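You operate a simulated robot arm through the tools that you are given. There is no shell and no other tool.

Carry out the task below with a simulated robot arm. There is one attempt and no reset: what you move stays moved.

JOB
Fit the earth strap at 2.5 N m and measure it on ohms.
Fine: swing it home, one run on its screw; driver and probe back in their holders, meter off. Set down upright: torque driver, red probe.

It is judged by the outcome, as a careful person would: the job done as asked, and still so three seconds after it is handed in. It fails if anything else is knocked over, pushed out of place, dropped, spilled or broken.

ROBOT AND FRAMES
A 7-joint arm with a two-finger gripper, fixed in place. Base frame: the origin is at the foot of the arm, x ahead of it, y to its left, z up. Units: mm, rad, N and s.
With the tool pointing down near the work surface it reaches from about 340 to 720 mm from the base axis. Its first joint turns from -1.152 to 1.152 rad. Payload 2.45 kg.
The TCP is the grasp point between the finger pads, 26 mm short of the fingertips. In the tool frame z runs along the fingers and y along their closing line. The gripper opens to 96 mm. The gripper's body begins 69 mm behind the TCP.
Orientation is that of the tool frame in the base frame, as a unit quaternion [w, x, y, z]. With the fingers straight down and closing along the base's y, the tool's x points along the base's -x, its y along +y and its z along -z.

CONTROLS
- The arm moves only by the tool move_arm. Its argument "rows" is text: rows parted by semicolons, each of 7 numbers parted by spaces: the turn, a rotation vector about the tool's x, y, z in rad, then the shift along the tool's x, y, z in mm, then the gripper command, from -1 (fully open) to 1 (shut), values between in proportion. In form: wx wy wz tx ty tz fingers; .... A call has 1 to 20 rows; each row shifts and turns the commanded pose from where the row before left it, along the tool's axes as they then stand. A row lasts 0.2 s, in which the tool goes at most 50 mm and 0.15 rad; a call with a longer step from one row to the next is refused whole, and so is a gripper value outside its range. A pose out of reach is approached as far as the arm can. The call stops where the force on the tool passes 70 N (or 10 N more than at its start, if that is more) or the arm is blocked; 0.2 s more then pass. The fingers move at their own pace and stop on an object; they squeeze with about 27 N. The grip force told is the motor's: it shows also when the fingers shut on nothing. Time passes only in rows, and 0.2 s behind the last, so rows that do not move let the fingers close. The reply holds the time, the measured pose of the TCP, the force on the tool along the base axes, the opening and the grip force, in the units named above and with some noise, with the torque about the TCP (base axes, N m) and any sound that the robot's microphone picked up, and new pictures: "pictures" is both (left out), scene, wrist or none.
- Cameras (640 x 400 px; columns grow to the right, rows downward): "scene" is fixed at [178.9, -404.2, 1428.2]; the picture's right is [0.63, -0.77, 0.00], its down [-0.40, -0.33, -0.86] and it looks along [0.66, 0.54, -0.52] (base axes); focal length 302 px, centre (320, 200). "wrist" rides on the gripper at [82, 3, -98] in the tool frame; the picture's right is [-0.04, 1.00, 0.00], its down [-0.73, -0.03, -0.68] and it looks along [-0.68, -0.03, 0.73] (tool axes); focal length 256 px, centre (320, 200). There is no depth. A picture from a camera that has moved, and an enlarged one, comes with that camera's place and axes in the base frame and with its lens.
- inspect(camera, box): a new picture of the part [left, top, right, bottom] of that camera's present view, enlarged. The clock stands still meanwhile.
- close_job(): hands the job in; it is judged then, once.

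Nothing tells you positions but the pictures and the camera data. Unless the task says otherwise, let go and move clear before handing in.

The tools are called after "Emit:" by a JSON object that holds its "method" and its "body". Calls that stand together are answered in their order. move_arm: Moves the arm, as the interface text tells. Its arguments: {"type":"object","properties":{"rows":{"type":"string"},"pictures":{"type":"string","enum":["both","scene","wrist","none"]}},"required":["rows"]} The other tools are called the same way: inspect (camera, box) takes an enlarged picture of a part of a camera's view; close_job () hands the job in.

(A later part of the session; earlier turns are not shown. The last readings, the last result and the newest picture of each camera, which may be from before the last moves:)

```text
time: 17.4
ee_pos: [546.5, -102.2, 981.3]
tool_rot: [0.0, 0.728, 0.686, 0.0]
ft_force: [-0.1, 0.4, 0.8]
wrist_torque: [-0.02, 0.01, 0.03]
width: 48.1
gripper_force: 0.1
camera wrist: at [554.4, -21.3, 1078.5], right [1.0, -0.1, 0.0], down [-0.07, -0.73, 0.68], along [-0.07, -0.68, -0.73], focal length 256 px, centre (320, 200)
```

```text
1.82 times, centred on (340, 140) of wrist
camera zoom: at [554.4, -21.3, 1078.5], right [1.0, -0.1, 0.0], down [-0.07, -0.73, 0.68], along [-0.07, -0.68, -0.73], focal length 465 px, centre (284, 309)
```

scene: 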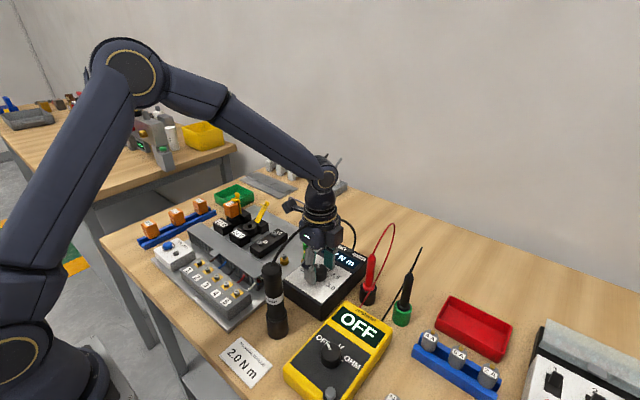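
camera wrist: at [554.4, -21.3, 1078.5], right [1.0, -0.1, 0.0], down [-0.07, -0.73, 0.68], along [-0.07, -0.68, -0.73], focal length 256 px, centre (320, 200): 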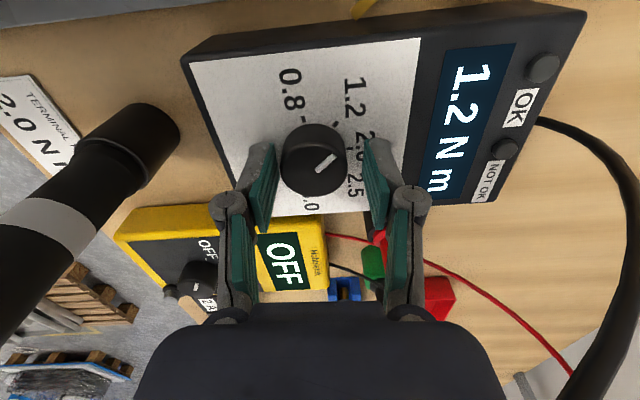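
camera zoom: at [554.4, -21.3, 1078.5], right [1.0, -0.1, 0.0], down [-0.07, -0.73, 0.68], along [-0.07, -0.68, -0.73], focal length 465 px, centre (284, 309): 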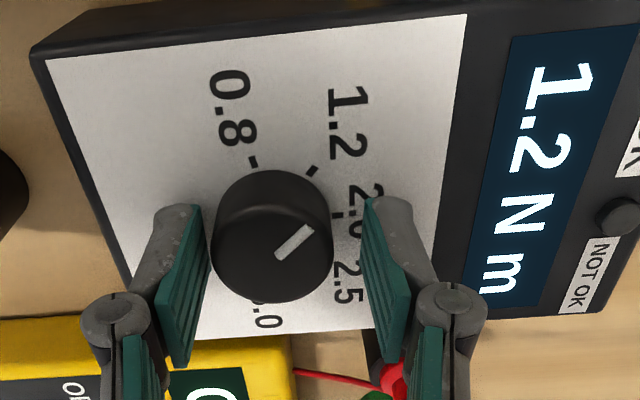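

The strain was just an off-centre grip: the knob is really at ≈ (543, -100.4). I'll open wider, recentre and wind the wrist back, to regrip for the last two detents.

Emit:
{"method": "move_arm", "body": {"rows": "0 0 0 0 0 0 -0.3;0 0 0 0 0 0 -0.3;0 0 0 1.6 -3.6 0 -0.3;0 0 -0.13 0 0 0 -0.3;0 0 -0.13 0 0 0 -0.3;0 0 -0.13 0 0 0 -0.3;0 0 -0.13 0 0 0 -0.3;0 0 -0.13 0 0 0 -0.3;0 0 -0.13 0 0 0 -0.3;0 0 -0.13 0 0 0 -0.3;0 0 0 0 0 0 -0.3", "pictures": "wrist"}}

Emit:
{"method": "inspect", "body": {"camera": "wrist", "box": [230, 60, 430, 230]}}

```text
time: 19.8
ee_pos: [542.2, -100.4, 981.1]
tool_rot: [-0.001, 0.351, 0.937, 0.0]
ft_force: [-0.5, 0.0, 0.2]
wrist_torque: [0.01, 0.02, 0.0]
width: 62.7
gripper_force: 0.2
camera wrist: at [483.5, -45.2, 1078.9], right [0.69, 0.73, 0.0], down [0.53, -0.5, 0.68], along [0.49, -0.47, -0.73], focal length 256 px, centre (320, 200)
```

wrist: 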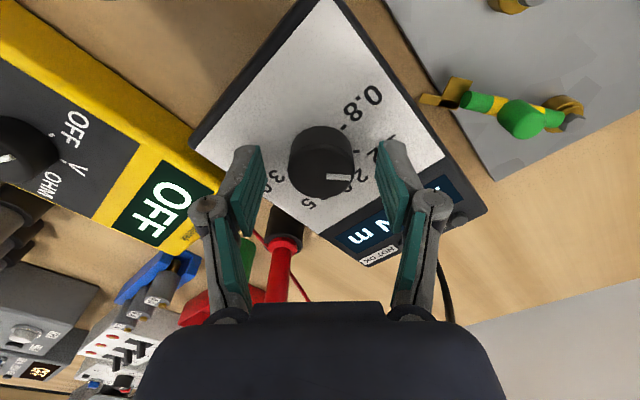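

```text
2.35 times, centred on (330, 145) of wrist
camera zoom: at [483.5, -45.2, 1078.9], right [0.69, 0.73, 0.0], down [0.53, -0.5, 0.68], along [0.49, -0.47, -0.73], focal length 602 px, centre (296, 329)
```

zoom: 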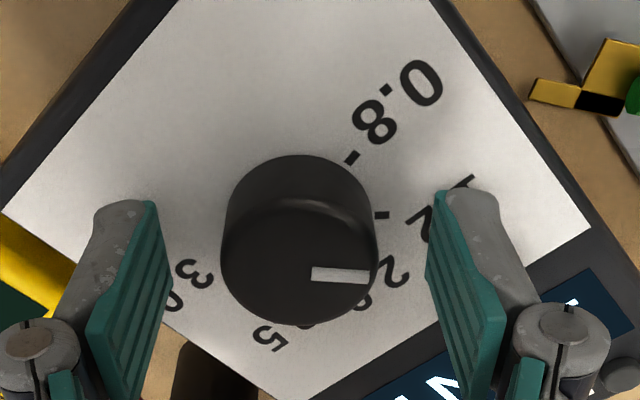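

Now it's centred, with the pointer at about 47° (1.2). I'll grip and turn a further ~94° clockwise to 2.5.

Emit:
{"method": "move_arm", "body": {"rows": "0 0 0 0.5 0 0 1;0 0 0 0 0 0 1;0 0 0 0 0 0 1;0 0 0.137 0 0 0 1;0 0 0.137 0 0 0 1;0 0 0.137 0 0 0 1;0 0 0.137 0 0 0 1;0 0 0.137 0 0 0 1;0 0 0.137 0 0 0 1;0 0 0.137 0 0 0 1;0 0 0.137 0 0 0 1;0 0 0.137 0 0 0 1;0 0 0.137 0 0 0 1;0 0 0.137 0 0 0 1;0 0 0.137 0 0 0 1;0 0 0 0 0 0 1", "pictures": "both"}}

Emit:
{"method": "inspect", "body": {"camera": "wrist", "box": [230, 20, 450, 240]}}

```text
time: 23.2
ee_pos: [543.2, -99.0, 979.8]
tool_rot: [0.001, 0.925, 0.379, 0.002]
ft_force: [19.1, 13.2, 7.4]
wrist_torque: [-0.11, -0.38, 0.0]
width: 35.3
gripper_force: 45.1
camera wrist: at [604.0, -45.4, 1079.1], right [0.67, -0.74, 0.0], down [-0.55, -0.49, 0.68], along [-0.5, -0.46, -0.74], focal length 256 px, centre (320, 200)
```

scene: 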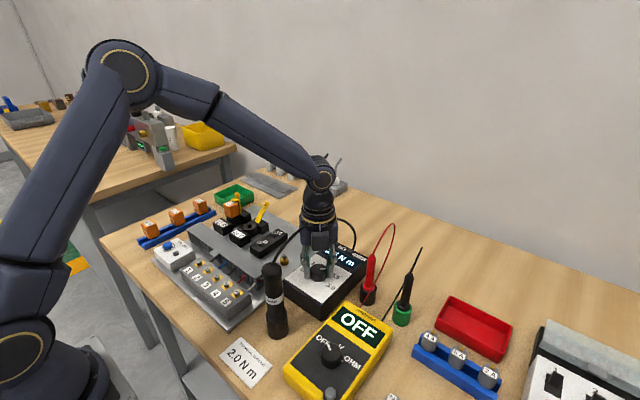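
wrist: 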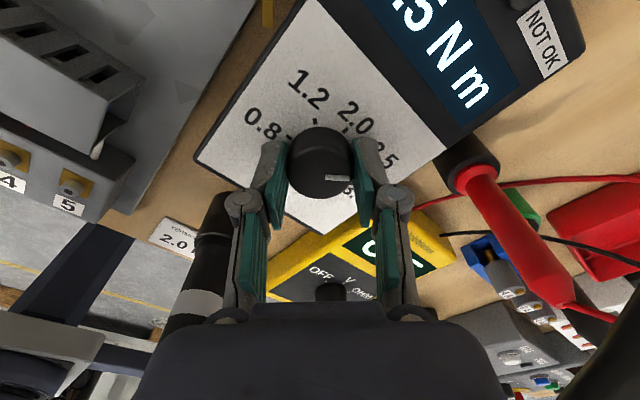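

```text
1.82 times, centred on (340, 130) of wrist
camera zoom: at [604.0, -45.4, 1079.1], right [0.67, -0.74, 0.0], down [-0.55, -0.49, 0.68], along [-0.5, -0.46, -0.74], focal length 465 px, centre (284, 327)
```

zoom: 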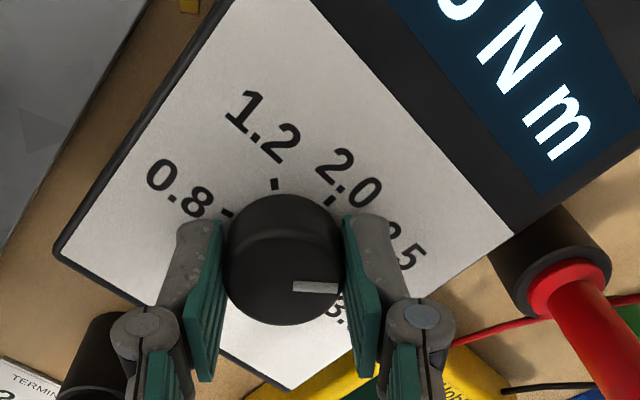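

The station reads 2.5 N m. I'm releasing and rising straight up, then checking that the setting holds.

Emit:
{"method": "move_arm", "body": {"rows": "0 0 0 0 0 0 -0.3;0 0 0 0 0 0 -0.3;0 0 0 0 0 0 -0.3;0 0 0 0 0 -40 -0.3;0 0 0 0 0 -45 -0.3;0 0 0 0 0 -45 -0.3;0 0 0 0 0 -30 -0.3;0 0 0 0 0 0 -0.3", "pictures": "both"}}

Emit:
{"method": "inspect", "body": {"camera": "scene", "box": [230, 210, 400, 330]}}

```text
time: 25.0
ee_pos: [541.0, -100.9, 1141.1]
tool_rot: [0.0, 0.925, 0.38, -0.001]
ft_force: [-1.9, -0.2, -0.4]
wrist_torque: [0.0, 0.01, -0.02]
width: 62.5
gripper_force: 0.0
camera wrist: at [601.4, -46.7, 1238.2], right [0.67, -0.74, 0.0], down [-0.54, -0.49, 0.68], along [-0.5, -0.46, -0.73], focal length 256 px, centre (320, 200)
```

scene: 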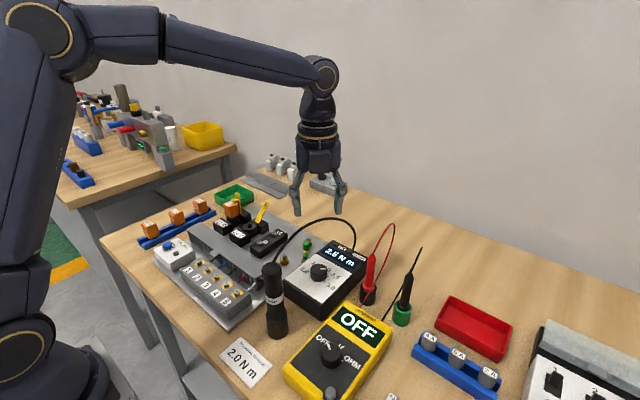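
wrist: 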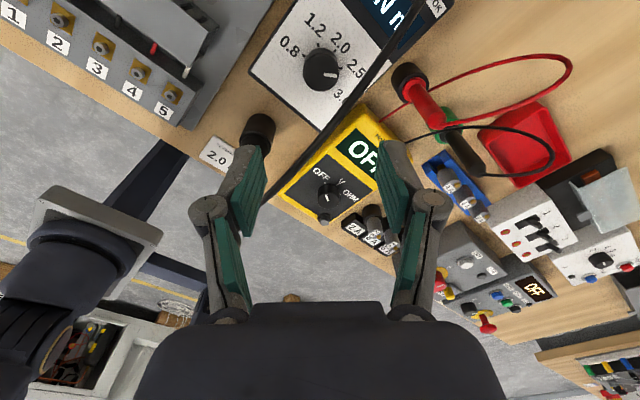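

```text
3.33 times, centred on (315, 270) of scene
camera zoom: at [178.9, -404.2, 1428.2], right [0.63, -0.77, 0.0], down [-0.4, -0.33, -0.86], along [0.66, 0.54, -0.52], focal length 1005 px, centre (337, -33)
```

zoom: 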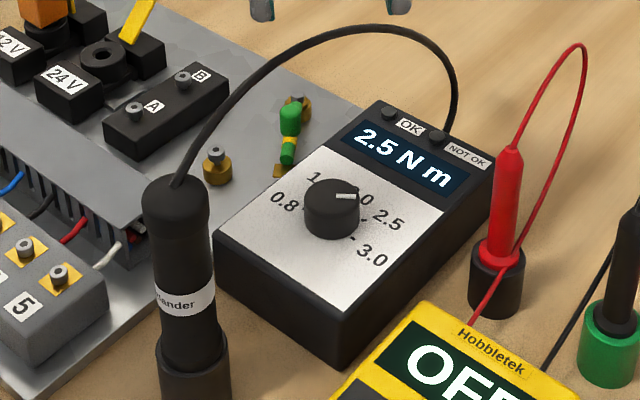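

The 2.5 N m setting holds. Next I unwind the wrist and go over the strap's green knob for a close measurement.

Emit:
{"method": "move_arm", "body": {"rows": "0 0 -0.1477 0 0 0 -0.3;0 0 -0.1477 0 0 0 -0.3;0 0 -0.1477 0 0 0 -0.3;0 0 -0.1477 0 0 0 -0.3;0 0 -0.1477 0 0 0 -0.3;0 0 -0.1477 0 0 0 -0.3;0 0 -0.1477 0 0 0 -0.3;0 0 -0.1477 0 0 0 -0.3;0 0 -0.1477 0 0 0 0.2;0 0 -0.1477 0 0 0 0.2;0 0 -0.1477 0 0 0 0.2;0 0 -0.1477 0 0 0 0.2;0 0 -0.1477 0 0 0 0.2;0 0 -0.1477 0 0 0 0.2;0 0 -0.1477 0 0 0 0.2;0 0 -0.1477 0 0 0 0.2;0 0 0 -22 31 30 0.2;0 0 0 -22 31 30 0.2;0 0 0 -21 31 30 0.2;0 0 0 0 0 0 0.2", "pictures": "wrist"}}

Emit:
{"method": "inspect", "body": {"camera": "wrist", "box": [240, 60, 400, 220]}}

```text
time: 29.2
ee_pos: [609.6, -5.7, 1052.9]
tool_rot: [0.0, 0.0, 1.0, 0.001]
ft_force: [0.3, 0.6, 0.5]
wrist_torque: [-0.01, 0.0, 0.04]
width: 38.4
gripper_force: 0.1
camera wrist: at [527.2, -2.9, 1149.7], right [0.04, 1.0, 0.0], down [0.73, -0.03, 0.68], along [0.68, -0.03, -0.73], focal length 256 px, centre (320, 200)
```

wrist: 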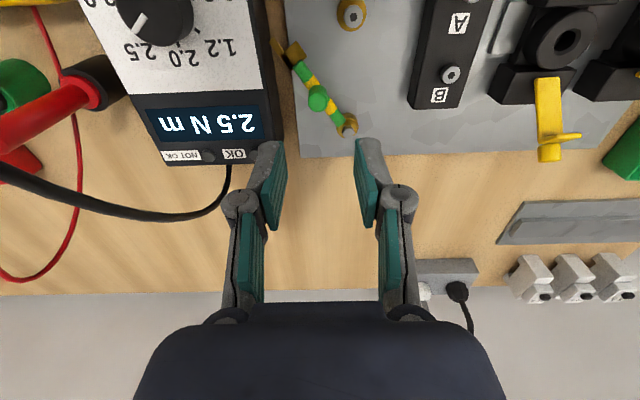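

```text
2.50 times, centred on (320, 140) of wrist
camera zoom: at [527.2, -2.9, 1149.7], right [0.04, 1.0, 0.0], down [0.73, -0.03, 0.68], along [0.68, -0.03, -0.73], focal length 640 px, centre (320, 350)
```

zoom: 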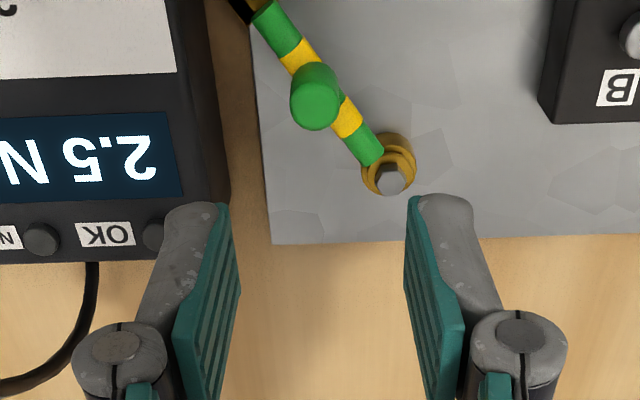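

Knob is at ≈ (609, -7.5) with its top near 947. I'm descending with the fingers 38 mm open on either side of it.

Emit:
{"method": "move_arm", "body": {"rows": "0 0 0 0 -1 30 0.2;0 0 0 0 -0.8 30 0.2;0 0 0 0 0 20 0.2;0 0 0 0 0 0 0.2", "pictures": "wrist"}}

Emit:
{"method": "inspect", "body": {"camera": "wrist", "box": [240, 90, 400, 250]}}

Emit:
{"method": "inspect", "body": {"camera": "scene", "box": [260, 200, 360, 290]}}

```text
time: 30.2
ee_pos: [606.6, -9.0, 969.6]
tool_rot: [0.001, 0.0, 1.0, 0.0]
ft_force: [0.0, -0.5, -0.7]
wrist_torque: [0.0, 0.01, 0.03]
width: 38.6
gripper_force: 0.2
camera wrist: at [525.9, -5.9, 1068.7], right [0.04, 1.0, 0.0], down [0.73, -0.03, 0.68], along [0.68, -0.03, -0.73], focal length 256 px, centre (320, 200)
```

wrist: 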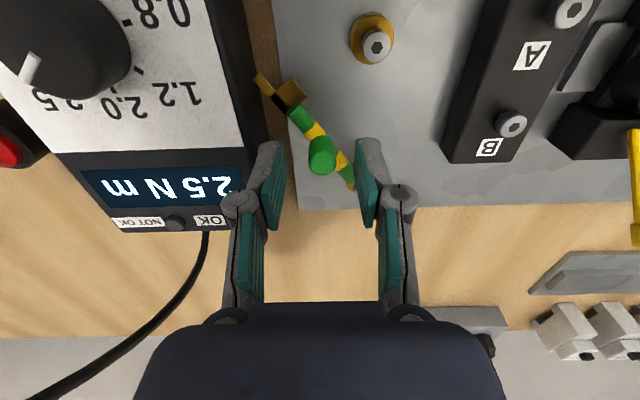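

```text
2.50 times, centred on (320, 170) of wrist
camera zoom: at [525.9, -5.9, 1068.7], right [0.04, 1.0, 0.0], down [0.73, -0.03, 0.68], along [0.68, -0.03, -0.73], focal length 640 px, centre (320, 275)
```

zoom: 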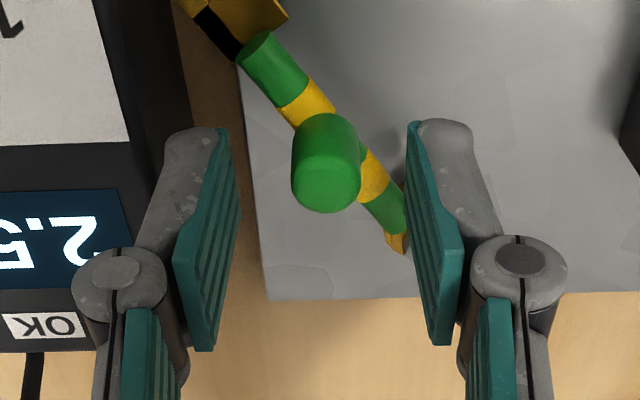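

```text
4.44 times, centred on (310, 245) of scene
camera zoom: at [178.9, -404.2, 1428.2], right [0.63, -0.77, 0.0], down [-0.4, -0.33, -0.86], along [0.66, 0.54, -0.52], focal length 1340 px, centre (364, 0)
```

zoom: 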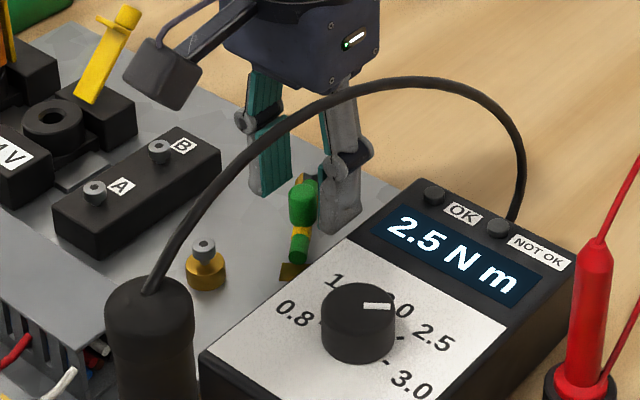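

The knob sits centred between the fingers. I'm lowering the last 12 mm and closing on it.

Emit:
{"method": "move_arm", "body": {"rows": "0 0 0 0 0.5 12 0.2;0 0 0 0 0 0 0.2;0 0 0 0 0 0 0.6;0 0 0 0 0 0 1;0 0 0 0 0 0 1;0 0 0 0 0 0 1", "pictures": "both"}}

Emit:
{"method": "inspect", "body": {"camera": "wrist", "box": [240, 90, 400, 250]}}

```text
time: 31.6
ee_pos: [607.0, -7.9, 959.8]
tool_rot: [0.001, 0.0, 1.0, 0.0]
ft_force: [-3.9, 10.8, 24.8]
wrist_torque: [0.22, 0.59, 0.11]
width: 15.0
gripper_force: 41.5
camera wrist: at [525.3, -4.9, 1057.8], right [0.04, 1.0, 0.0], down [0.73, -0.03, 0.68], along [0.68, -0.02, -0.73], focal length 256 px, centre (320, 200)
```

scene: 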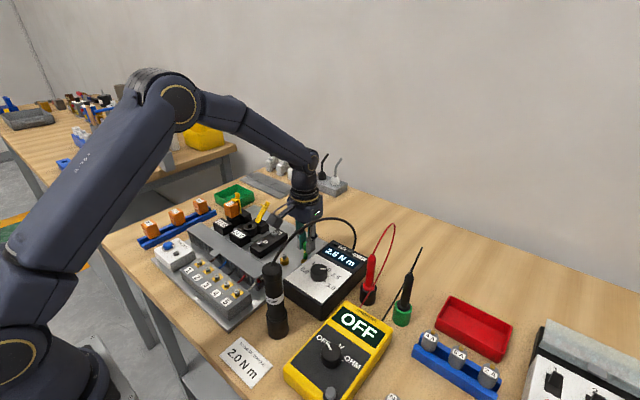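
wrist: 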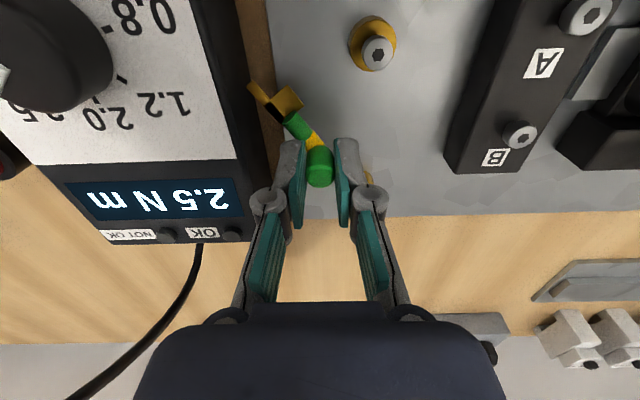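

```text
2.50 times, centred on (320, 170) of wrist
camera zoom: at [525.3, -4.9, 1057.8], right [0.04, 1.0, 0.0], down [0.73, -0.03, 0.68], along [0.68, -0.02, -0.73], focal length 640 px, centre (320, 275)
```

zoom: 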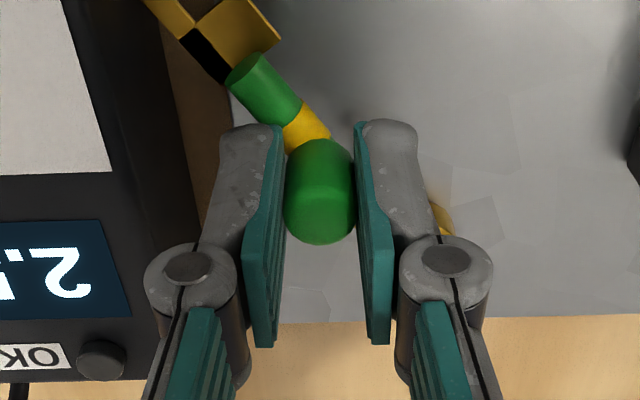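

Gripped at 15 mm, but there's about 25 N of upward load, so a fingertip is probably bearing on the rod. I'll ease off, lift 4 mm and regrip.

Emit:
{"method": "move_arm", "body": {"rows": "0 0 0 0 0 0 0.4;0 0 0 0 0 0 0.4;0 0 0 0 0 -4 0.4;0 0 0 0 0 0 0.4;0 0 0 0 0 0 1;0 0 0 0 0 0 1;0 0 0 0 0 0 1", "pictures": "wrist"}}

```text
time: 33.2
ee_pos: [607.0, -7.5, 961.5]
tool_rot: [-0.001, 0.0, 1.0, 0.001]
ft_force: [0.9, 11.5, -5.5]
wrist_torque: [0.26, -0.02, 0.07]
width: 15.4
gripper_force: 41.5
camera wrist: at [525.4, -5.0, 1059.9], right [0.04, 1.0, 0.0], down [0.73, -0.03, 0.68], along [0.68, -0.02, -0.74], focal length 256 px, centre (320, 200)
```

wrist: 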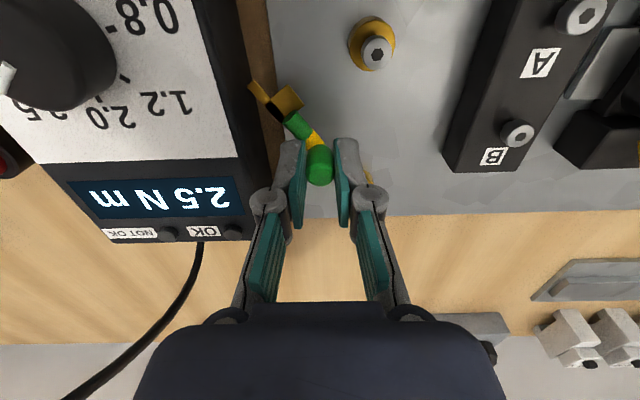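

Now a light grip with little load. I'm swinging the strap clockwise about its pivot, the first half of the arc, with the tool turning along.

Emit:
{"method": "move_arm", "body": {"rows": "0 0 0.0524 1.33 1.92 0 1;0 0 0.0524 1.33 1.92 0 1;0 0 0.0524 1.33 1.92 0 1;0 0 0.0524 1.33 1.92 0 1;0 0 0.0524 1.33 1.92 0 1;0 0 0.0524 1.33 1.92 0 1;0 0 0 0 0 0 1", "pictures": "wrist"}}

Emit:
{"method": "inspect", "body": {"camera": "wrist", "box": [240, 30, 420, 230]}}

```text
time: 34.8
ee_pos: [600.5, 3.3, 962.6]
tool_rot: [-0.001, 0.156, 0.988, 0.0]
ft_force: [7.0, 1.9, -16.0]
wrist_torque: [0.17, 0.2, -0.01]
width: 15.1
gripper_force: 41.3
camera wrist: at [524.7, 31.1, 1060.0], right [0.35, 0.94, 0.0], down [0.69, -0.26, 0.68], along [0.64, -0.24, -0.73], focal length 256 px, centre (320, 200)
```

wrist: 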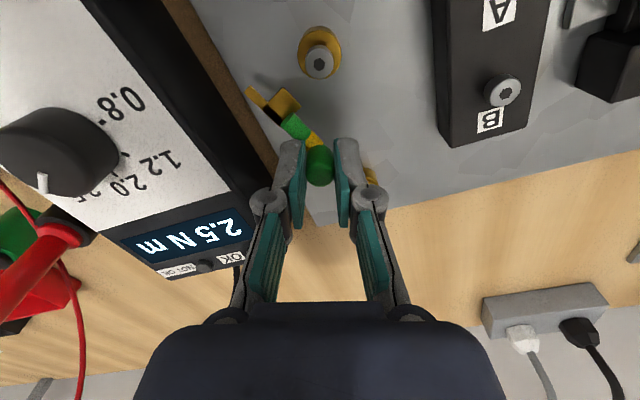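

```text
2.00 times, centred on (330, 130) of wrist
camera zoom: at [524.7, 31.1, 1060.0], right [0.35, 0.94, 0.0], down [0.69, -0.26, 0.68], along [0.64, -0.24, -0.73], focal length 512 px, centre (300, 340)
```

zoom: 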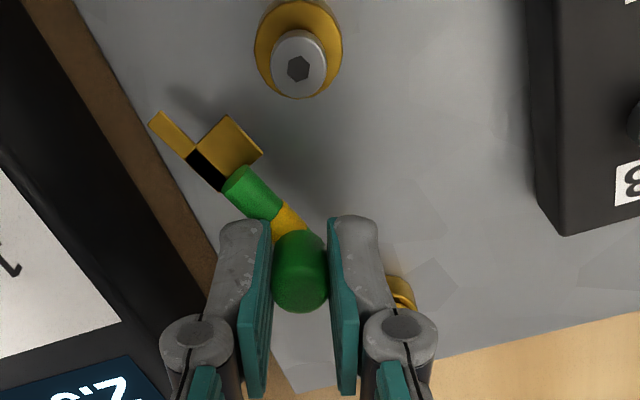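

The strap follows smoothly. I'm continuing the arc toward the screw.

Emit:
{"method": "move_arm", "body": {"rows": "0 0 0.0524 1.33 1.92 0 1;0 0 0.0524 1.33 1.92 0 1;0 0 0.0524 1.33 1.92 0 1;0 0 0.0524 1.33 1.92 0 1;0 0 0.0524 1.33 1.92 0 1;0 0 0 0 0 0 1", "pictures": "wrist"}}

Emit:
{"method": "inspect", "body": {"camera": "wrist", "box": [240, 30, 420, 230]}}

```text
time: 36.2
ee_pos: [598.0, 14.3, 961.1]
tool_rot: [-0.001, 0.284, 0.959, 0.0]
ft_force: [-6.9, -0.5, -15.8]
wrist_torque: [-0.17, -0.03, -0.01]
width: 15.3
gripper_force: 41.3
camera wrist: at [532.1, 61.8, 1060.2], right [0.58, 0.82, 0.0], down [0.6, -0.42, 0.68], along [0.55, -0.39, -0.74], focal length 256 px, centre (320, 200)
```

wrist: 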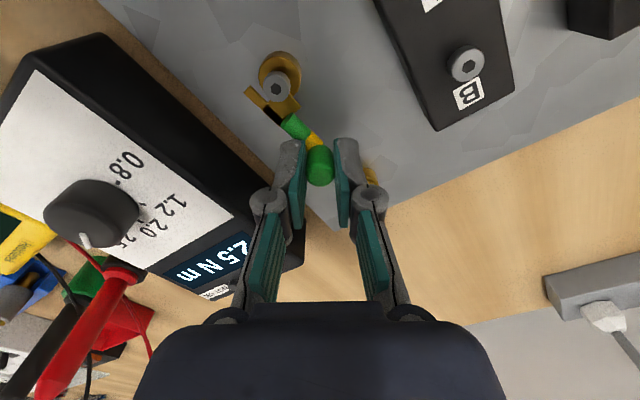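

```text
2.00 times, centred on (330, 130) of wrist
camera zoom: at [532.1, 61.8, 1060.2], right [0.58, 0.82, 0.0], down [0.6, -0.42, 0.68], along [0.55, -0.39, -0.74], focal length 512 px, centre (300, 340)
```

zoom: 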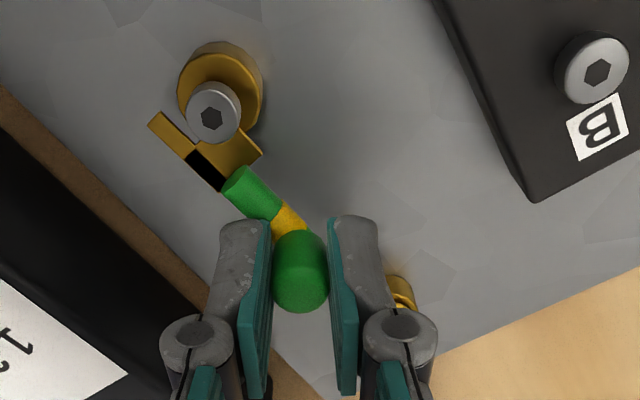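

The hook is sliding under the screw head. I'm finishing in small steps until it seats against the shank.

Emit:
{"method": "move_arm", "body": {"rows": "0 0 0.0262 0.68 0.95 0 1;0 0 0.0262 0.68 0.95 0 1;0 0 0.0262 0.68 0.95 0 1;0 0 0 0 0 0 1", "pictures": "wrist"}}

Emit:
{"method": "inspect", "body": {"camera": "wrist", "box": [240, 40, 360, 160]}}

Emit:
{"method": "inspect", "body": {"camera": "scene", "box": [260, 215, 340, 285]}}

```text
time: 37.2
ee_pos: [597.8, 19.9, 962.2]
tool_rot: [-0.002, 0.321, 0.947, 0.0]
ft_force: [-12.4, -3.3, -14.0]
wrist_torque: [0.04, 0.42, -0.13]
width: 15.2
gripper_force: 41.0
camera wrist: at [535.8, 70.6, 1060.3], right [0.64, 0.77, 0.0], down [0.57, -0.47, 0.68], along [0.52, -0.43, -0.74], focal length 256 px, centre (320, 200)
```

wrist: 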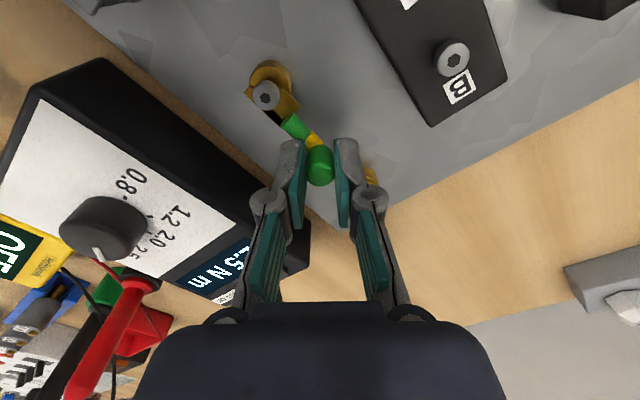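

```text
3.33 times, centred on (300, 100) of wrist
camera zoom: at [535.8, 70.6, 1060.3], right [0.64, 0.77, 0.0], down [0.57, -0.47, 0.68], along [0.52, -0.43, -0.74], focal length 853 px, centre (387, 533)
```

zoom: 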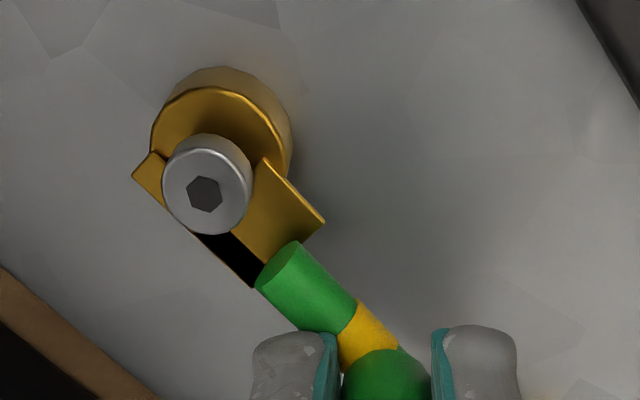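

```text
5.71 times, centred on (300, 250) of scene
camera zoom: at [178.8, -404.2, 1428.1], right [0.63, -0.77, 0.0], down [-0.4, -0.33, -0.86], along [0.66, 0.54, -0.52], focal length 1723 px, centre (434, -86)
```

zoom: 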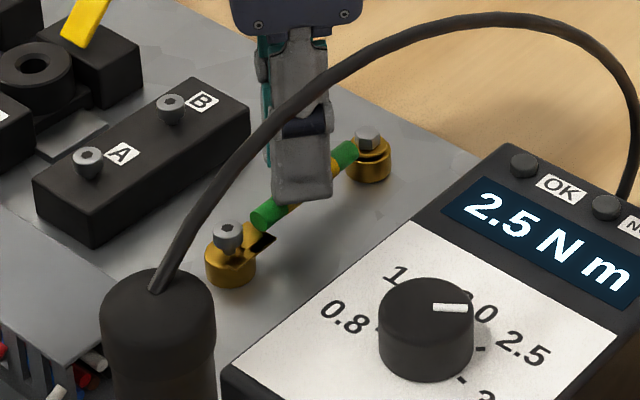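

It looks essentially home. I'll press gently a little further to confirm that it's against the stop.

Emit:
{"method": "move_arm", "body": {"rows": "0 0 0.01 0.6 0.8 0 1;0 0 0.01 0.6 0.8 0 1;0 0 0 0 0 0 1", "pictures": "wrist"}}

Emit:
{"method": "inspect", "body": {"camera": "wrist", "box": [240, 40, 360, 160]}}

```text
time: 38.0
ee_pos: [597.5, 20.5, 963.0]
tool_rot: [-0.001, 0.331, 0.944, -0.001]
ft_force: [-13.6, -4.6, -10.6]
wrist_torque: [-0.11, 0.36, -0.15]
width: 15.1
gripper_force: 41.6
camera wrist: at [536.7, 73.0, 1060.2], right [0.66, 0.76, 0.0], down [0.56, -0.48, 0.68], along [0.51, -0.45, -0.74], focal length 256 px, centre (320, 200)
```

wrist: 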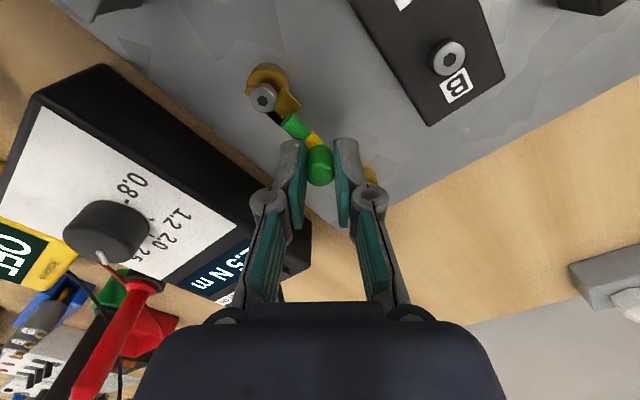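

```text
3.33 times, centred on (300, 100) of wrist
camera zoom: at [536.7, 73.0, 1060.2], right [0.66, 0.76, 0.0], down [0.56, -0.48, 0.68], along [0.51, -0.45, -0.74], focal length 853 px, centre (387, 533)
```

zoom: 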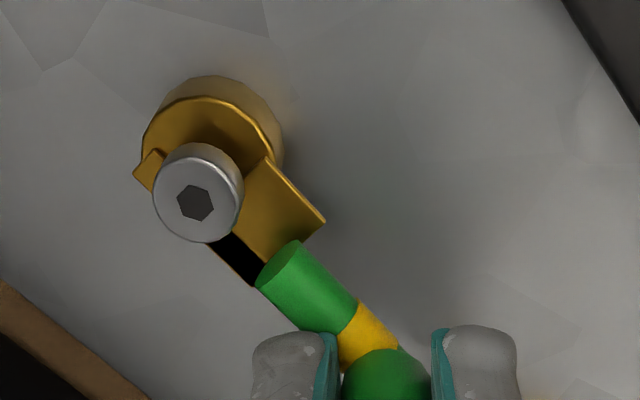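

By measurement the bar's edge is at y≈13 and the shank's side at ≈16, so it's still ~3 mm short. I'm pressing on in small steps until it stops.

Emit:
{"method": "move_arm", "body": {"rows": "0 0 0.0175 0.45 0.64 0 1;0 0 0.0175 0.45 0.64 0 1;0 0 0.0175 0.45 0.64 0 1;0 0 0 0 0 0 1", "pictures": "wrist"}}

Emit:
{"method": "inspect", "body": {"camera": "wrist", "box": [240, 40, 360, 160]}}

```text
time: 39.0
ee_pos: [597.7, 19.9, 961.7]
tool_rot: [0.0, 0.356, 0.934, -0.002]
ft_force: [-14.2, -14.9, -9.9]
wrist_torque: [-0.43, 0.25, -0.07]
width: 15.2
gripper_force: 41.3
camera wrist: at [540.0, 76.7, 1060.1], right [0.69, 0.72, 0.0], down [0.53, -0.51, 0.68], along [0.49, -0.47, -0.73], focal length 256 px, centre (320, 200)
```

wrist: 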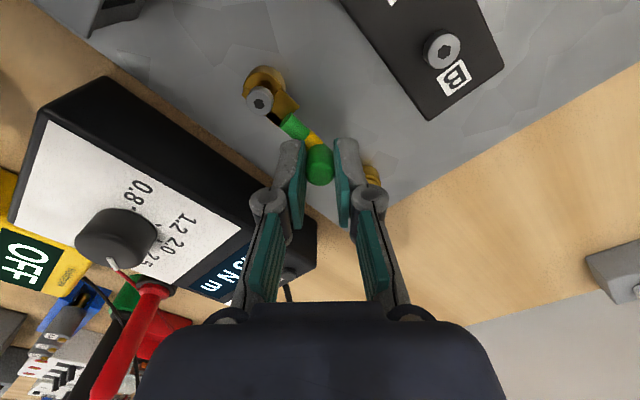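

```text
3.33 times, centred on (300, 100) of wrist
camera zoom: at [540.0, 76.7, 1060.1], right [0.69, 0.72, 0.0], down [0.53, -0.51, 0.68], along [0.49, -0.47, -0.73], focal length 853 px, centre (387, 533)
```

zoom: 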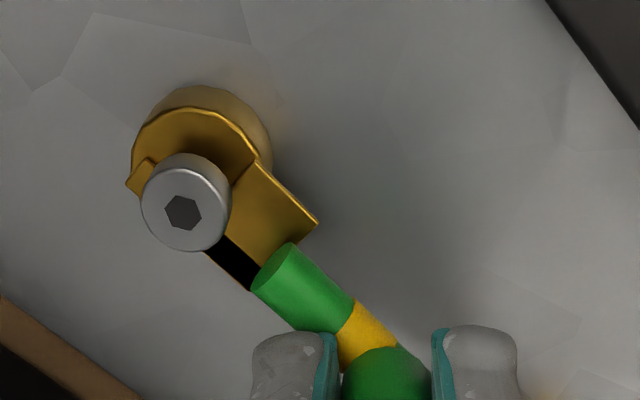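

Resistance rose to ~15 N and the TCP stopped advancing, so the hook is against the shank. One more gentle press, then I'll release and back straight up.

Emit:
{"method": "move_arm", "body": {"rows": "0 0 0 0.65 0.75 0 1;0 0 0 0 0 0 1", "pictures": "none"}}

```text
time: 39.6
ee_pos: [598.6, 21.5, 962.9]
tool_rot: [0.0, 0.355, 0.935, -0.002]
ft_force: [-10.3, -23.3, -10.8]
wrist_torque: [0.05, 0.77, -0.15]
width: 15.3
gripper_force: 41.3
```

Resistance climbs firmly, so it's home. I'm releasing and rising.

Emit:
{"method": "move_arm", "body": {"rows": "0 0 0 0 0 0 0.3;0 0 0 0 0 0 0.2;0 0 0 0 0 0 0.2;0 0 0 0 0 -30 0.2;0 0 0 0 0 -40 0.2;0 0 0 0 0 -40 0.2;0 0 0 0 0 0 0.2", "pictures": "wrist"}}

Emit:
{"method": "inspect", "body": {"camera": "wrist", "box": [240, 0, 380, 140]}}

Emit:
{"method": "inspect", "body": {"camera": "scene", "box": [260, 215, 340, 285]}}

```text
time: 41.2
ee_pos: [600.8, 23.2, 1071.9]
tool_rot: [0.0, 0.355, 0.935, 0.0]
ft_force: [-0.4, -0.1, 0.3]
wrist_torque: [-0.02, 0.0, 0.02]
width: 38.6
gripper_force: 0.0
camera wrist: at [541.6, 80.2, 1170.6], right [0.69, 0.72, 0.0], down [0.53, -0.51, 0.68], along [0.49, -0.47, -0.73], focal length 256 px, centre (320, 200)
```

wrist: 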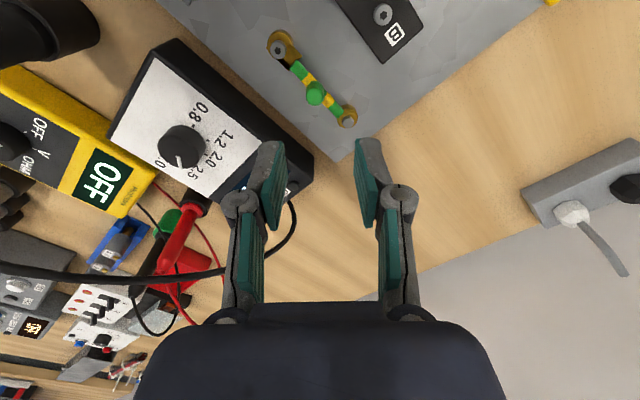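

```text
2.86 times, centred on (310, 70) of wrist
camera zoom: at [541.6, 80.2, 1170.6], right [0.69, 0.72, 0.0], down [0.53, -0.51, 0.68], along [0.49, -0.47, -0.73], focal length 731 px, centre (349, 571)
```

zoom: 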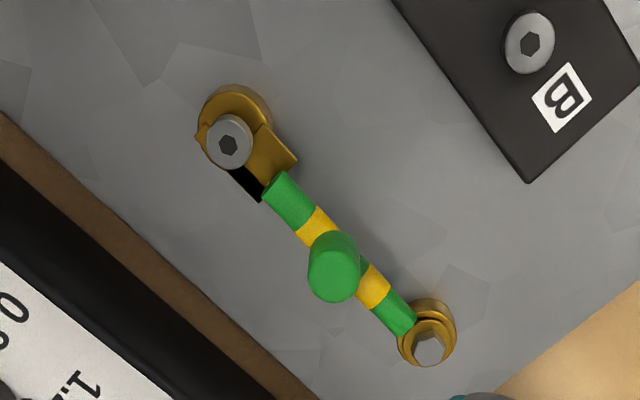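

```text
5.71 times, centred on (300, 250) of scene
camera zoom: at [178.9, -404.2, 1428.2], right [0.63, -0.77, 0.0], down [-0.4, -0.33, -0.86], along [0.66, 0.54, -0.52], focal length 1723 px, centre (434, -86)
```

zoom: 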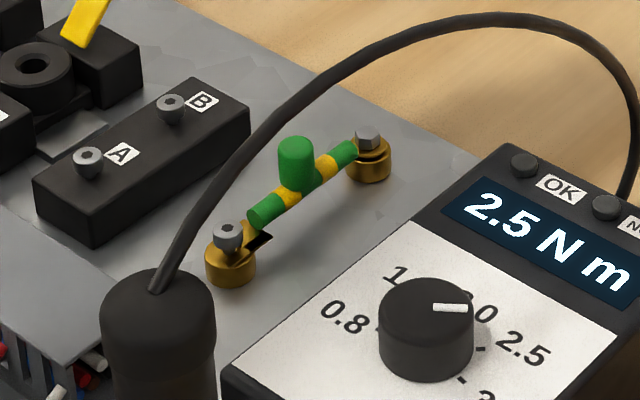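

The strap is home under the screw head and the station still shows 2.5 N m. Next is the torque driver: I'll rise, unwind and view it from the base side before gripping it.

Emit:
{"method": "move_arm", "body": {"rows": "0 0 0 0 0 -40 0.2;0 0 0 0 0 -40 0.2;0 0 0 0 0 -40 0.2;0 0 -0.145 0 0 0 -1;0 0 -0.145 0 0 0 -1;0 0 -0.145 0 0 0 -1;0 0 -0.145 0 0 0 -1;0 0 -0.145 0 0 0 -1;0 0 0 42 -21 0 -1;0 0 0 42 -21 0 -1;0 0 0 42 -21 0 -1;0 0 0 42 -21 0 -1;0 0 0 42 -21 0 -1;0 0 0 41 -21 0 -1;0 0 0 0 0 0 -1", "pictures": "wrist"}}

Emit:
{"method": "inspect", "body": {"camera": "wrist", "box": [240, 60, 400, 260]}}

```text
time: 44.4
ee_pos: [345.7, -104.8, 1189.6]
tool_rot: [0.0, 0.0, 1.0, 0.0]
ft_force: [-0.3, -0.5, 0.1]
wrist_torque: [-0.03, 0.02, 0.0]
width: 96.2
gripper_force: 0.0
camera wrist: at [264.4, -101.1, 1288.1], right [0.04, 1.0, 0.0], down [0.73, -0.03, 0.68], along [0.68, -0.03, -0.73], focal length 256 px, centre (320, 200)
```

wrist: 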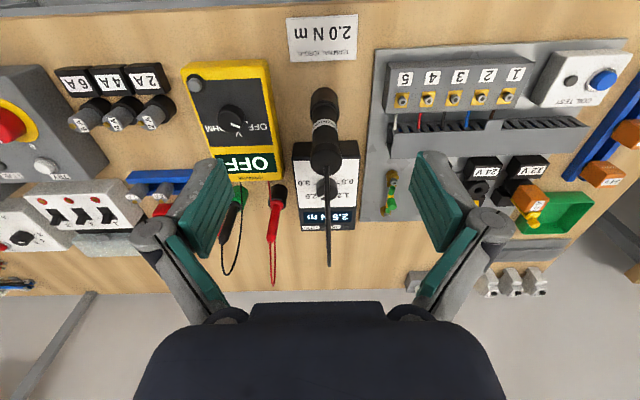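

```text
2.00 times, centred on (320, 160) of wrist
camera zoom: at [264.4, -101.1, 1288.1], right [0.04, 1.0, 0.0], down [0.73, -0.03, 0.68], along [0.68, -0.03, -0.73], focal length 512 px, centre (320, 280)
```

zoom: 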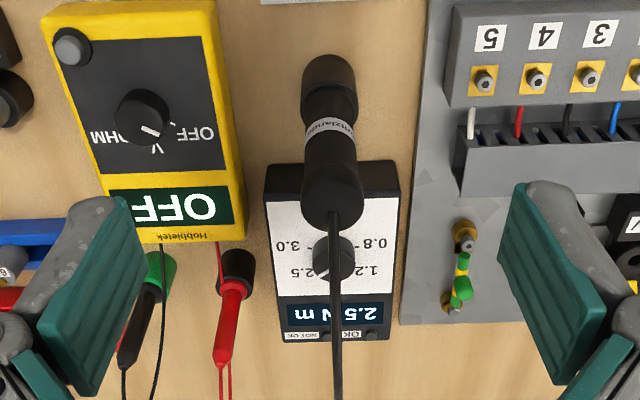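

Driver axis is at ≈ (418.5, -101.2) with its top near 1062. I'm moving above it with the fingers fully open.

Emit:
{"method": "move_arm", "body": {"rows": "0 0 0 -25 1.2 20 -1;0 0 0 -24 1.2 25 -1;0 0 0 -24 1.2 25 -1;0 0 0 0 0 0 -1", "pictures": "both"}}

Emit:
{"method": "inspect", "body": {"camera": "wrist", "box": [220, 60, 420, 260]}}

```text
time: 45.4
ee_pos: [419.8, -98.5, 1121.6]
tool_rot: [0.001, 0.0, 1.0, 0.0]
ft_force: [0.0, -0.9, -0.2]
wrist_torque: [-0.02, -0.01, 0.01]
width: 95.6
gripper_force: 0.0
camera wrist: at [338.6, -95.5, 1219.1], right [0.04, 1.0, 0.0], down [0.73, -0.03, 0.68], along [0.68, -0.03, -0.73], focal length 256 px, centre (320, 200)
```

scene: 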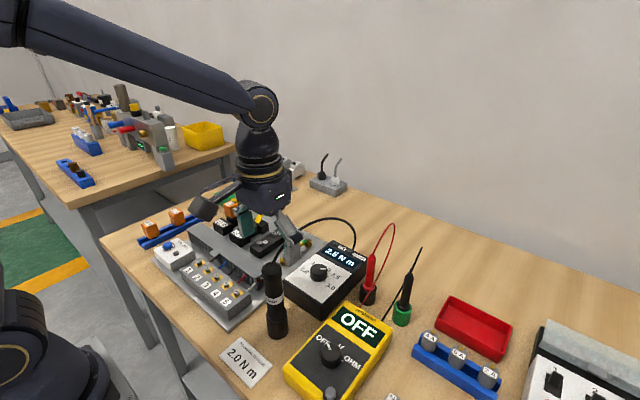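
wrist: 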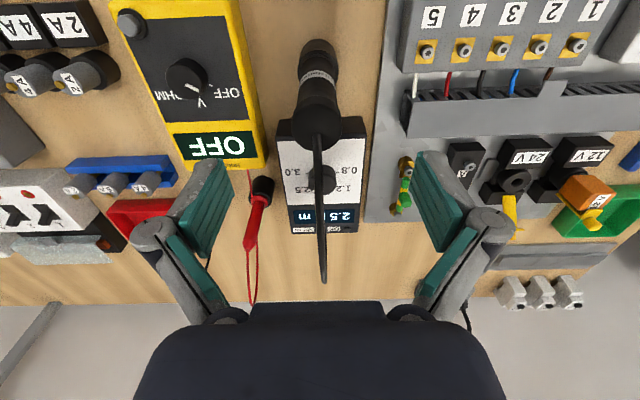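

```text
2.00 times, centred on (320, 160) of wrist
camera zoom: at [338.6, -95.5, 1219.1], right [0.04, 1.0, 0.0], down [0.73, -0.03, 0.68], along [0.68, -0.03, -0.73], focal length 512 px, centre (320, 280)
```

zoom: 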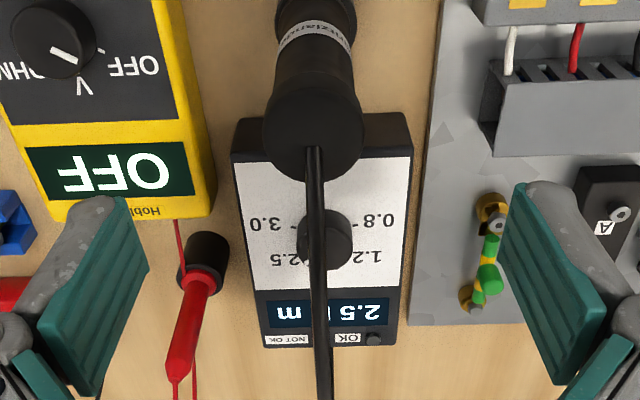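

I'm centring on the driver and lowering around its upper barrel.

Emit:
{"method": "move_arm", "body": {"rows": "0 0 0 -3 -2.2 20 -1;0 0 0 0 0 25 -1;0 0 0 0 0 20 -1;0 0 0 0 0 0 -1", "pictures": "both"}}

Emit:
{"method": "inspect", "body": {"camera": "scene", "box": [190, 180, 350, 350]}}

```text
time: 46.4
ee_pos: [422.3, -98.9, 1057.9]
tool_rot: [-0.001, 0.001, 1.0, 0.001]
ft_force: [0.4, 0.7, 0.6]
wrist_torque: [-0.04, 0.03, 0.03]
width: 96.0
gripper_force: 0.0
camera wrist: at [341.0, -96.8, 1156.4], right [0.04, 1.0, 0.0], down [0.73, -0.03, 0.68], along [0.68, -0.03, -0.73], focal length 256 px, centre (320, 200)
```

scene: 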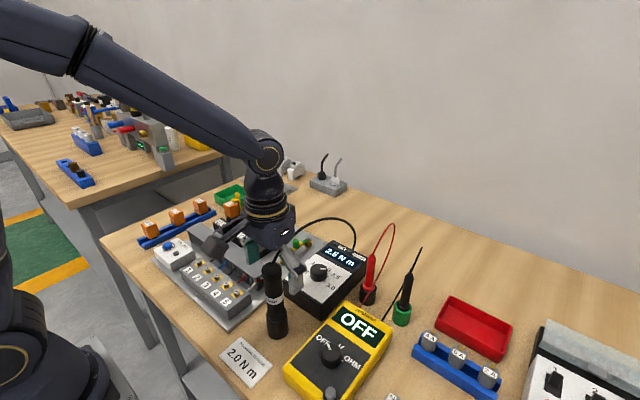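
wrist: 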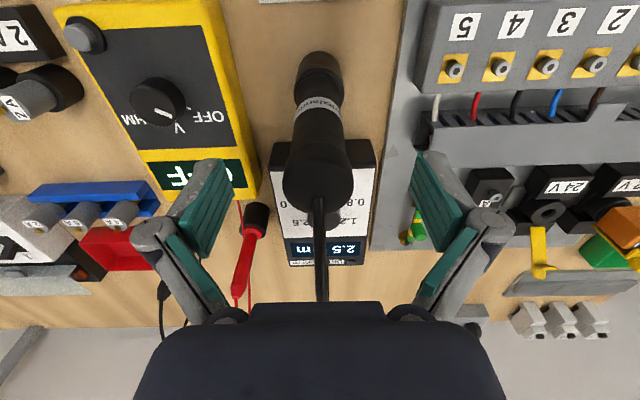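

```text
2.35 times, centred on (270, 265) of scene
camera zoom: at [178.9, -404.2, 1428.2], right [0.63, -0.77, 0.0], down [-0.4, -0.33, -0.86], along [0.66, 0.54, -0.52], focal length 710 px, centre (438, 47)
```

zoom: 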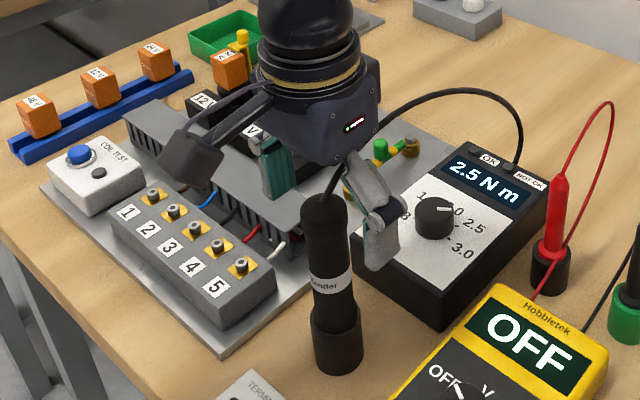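

Centred. I'm lowering another 25 mm and closing on the barrel.

Emit:
{"method": "move_arm", "body": {"rows": "0 0 0 -2 -0.8 13 -1;0 0 0 0 0 13 -1;0 0 0 0 0 0 -1;0 0 0 0 0 0 0;0 0 0 0 0 0 1;0 0 0 0 0 0 1;0 0 0 0 0 0 1;0 0 0 0 0 0 1", "pictures": "both"}}

Emit:
{"method": "inspect", "body": {"camera": "scene", "box": [190, 180, 350, 350]}}

```text
time: 48.2
ee_pos: [424.4, -100.2, 1032.3]
tool_rot: [0.0, 0.001, 1.0, 0.0]
ft_force: [0.1, 1.6, 1.7]
wrist_torque: [0.05, -0.02, 0.0]
width: 33.6
gripper_force: 27.0
camera wrist: at [343.8, -97.9, 1129.2], right [0.04, 1.0, 0.0], down [0.73, -0.03, 0.68], along [0.68, -0.03, -0.73], focal length 256 px, centre (320, 200)
```

scene: 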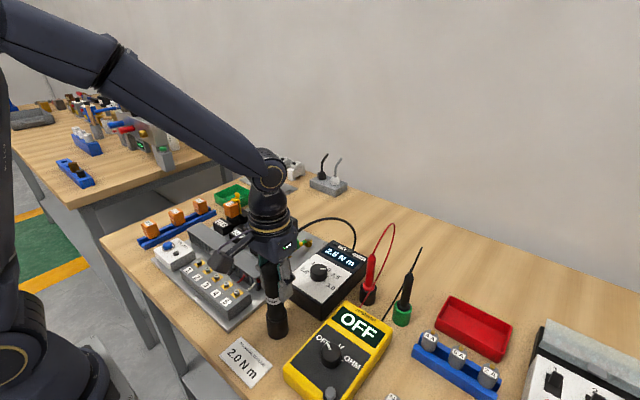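
wrist: 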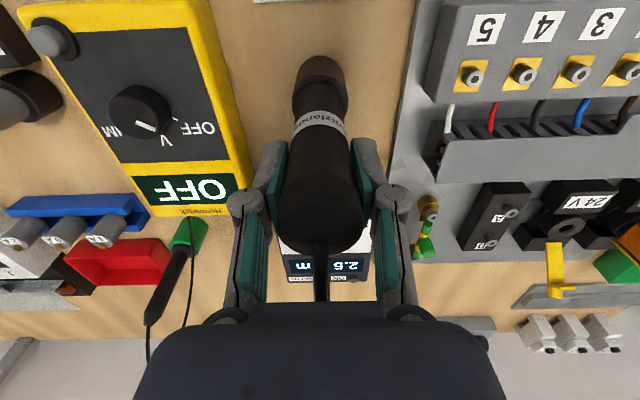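

```text
2.35 times, centred on (270, 265) of scene
camera zoom: at [178.9, -404.1, 1428.2], right [0.63, -0.77, 0.0], down [-0.4, -0.33, -0.86], along [0.66, 0.54, -0.52], focal length 710 px, centre (438, 47)
```

zoom: 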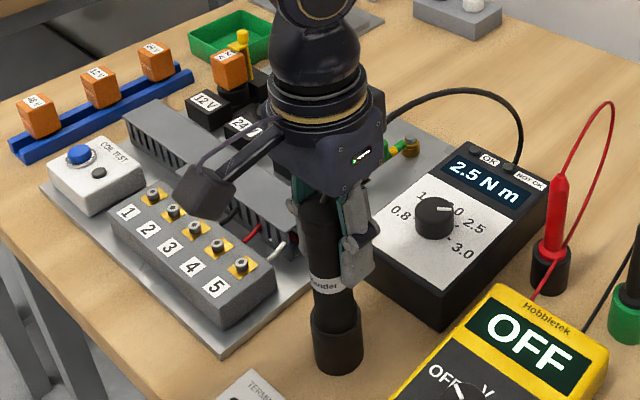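

Driver gripped at 33.6 mm (pick-up pose ≈ (424, -100, 1032)). I'm lifting it straight out of the holder, slowly.

Emit:
{"method": "move_arm", "body": {"rows": "0 0 0 0 0 0 1;0 0 0 0 0 -10 1;0 0 0 0 0 -15 1;0 0 0 0 0 -20 1;0 0 0 0 0 -20 1;0 0 0 0 0 -20 1;0 0 0 0 0 -20 1;0 0 0 0 0 0 1", "pictures": "both"}}

Emit:
{"method": "inspect", "body": {"camera": "scene", "box": [190, 150, 350, 350]}}

Emit:
{"method": "inspect", "body": {"camera": "wrist", "box": [230, 20, 410, 260]}}

```text
time: 50.0
ee_pos: [426.3, -100.9, 1136.3]
tool_rot: [0.0, 0.0, 1.0, 0.0]
ft_force: [-0.4, 0.2, -3.4]
wrist_torque: [0.0, 0.03, -0.01]
width: 33.8
gripper_force: 27.4
camera wrist: at [344.8, -98.8, 1234.1], right [0.04, 1.0, 0.0], down [0.73, -0.03, 0.68], along [0.68, -0.03, -0.73], focal length 256 px, centre (320, 200)
```

scene: 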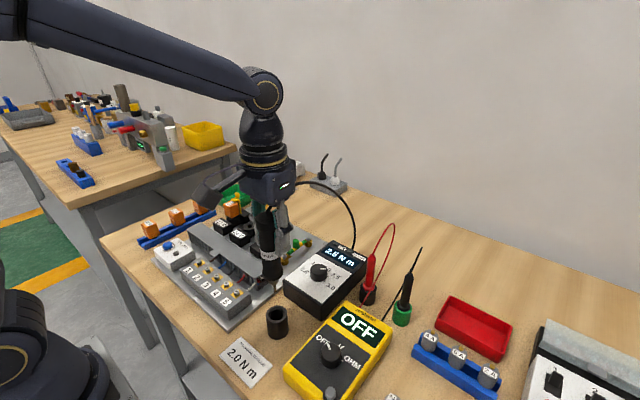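
wrist: 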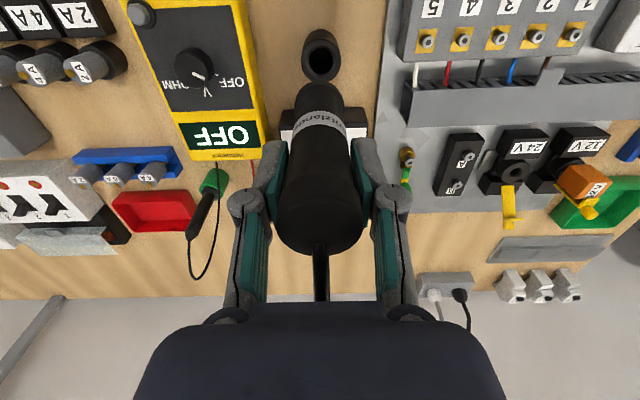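

```text
2.00 times, centred on (270, 250) of scene
camera zoom: at [178.9, -404.2, 1428.2], right [0.63, -0.77, 0.0], down [-0.4, -0.33, -0.86], along [0.66, 0.54, -0.52], focal length 603 px, centre (420, 100)
```

zoom: 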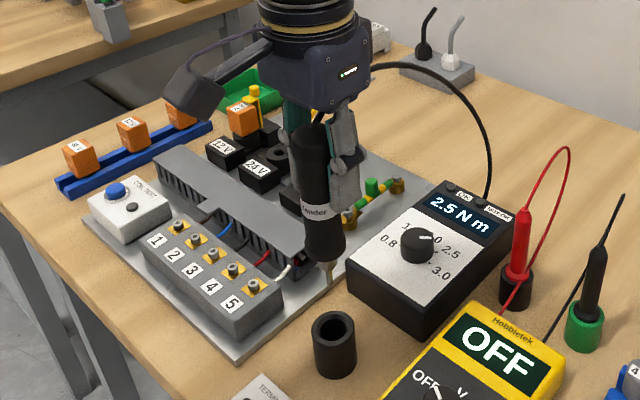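

```text
1.67 times, centred on (320, 140) of wrist
camera zoom: at [344.8, -98.8, 1234.1], right [0.04, 1.0, 0.0], down [0.73, -0.03, 0.68], along [0.68, -0.03, -0.73], focal length 427 px, centre (320, 300)
```

zoom: 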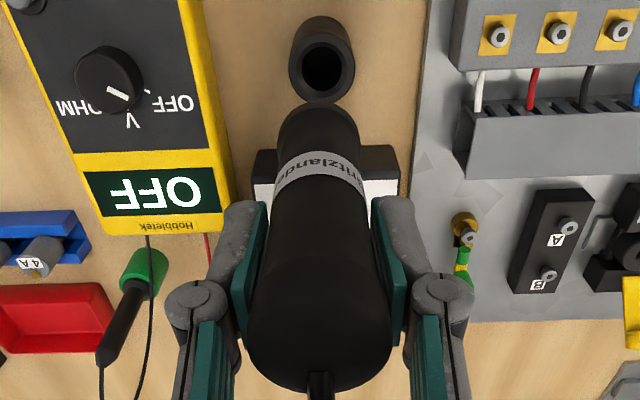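

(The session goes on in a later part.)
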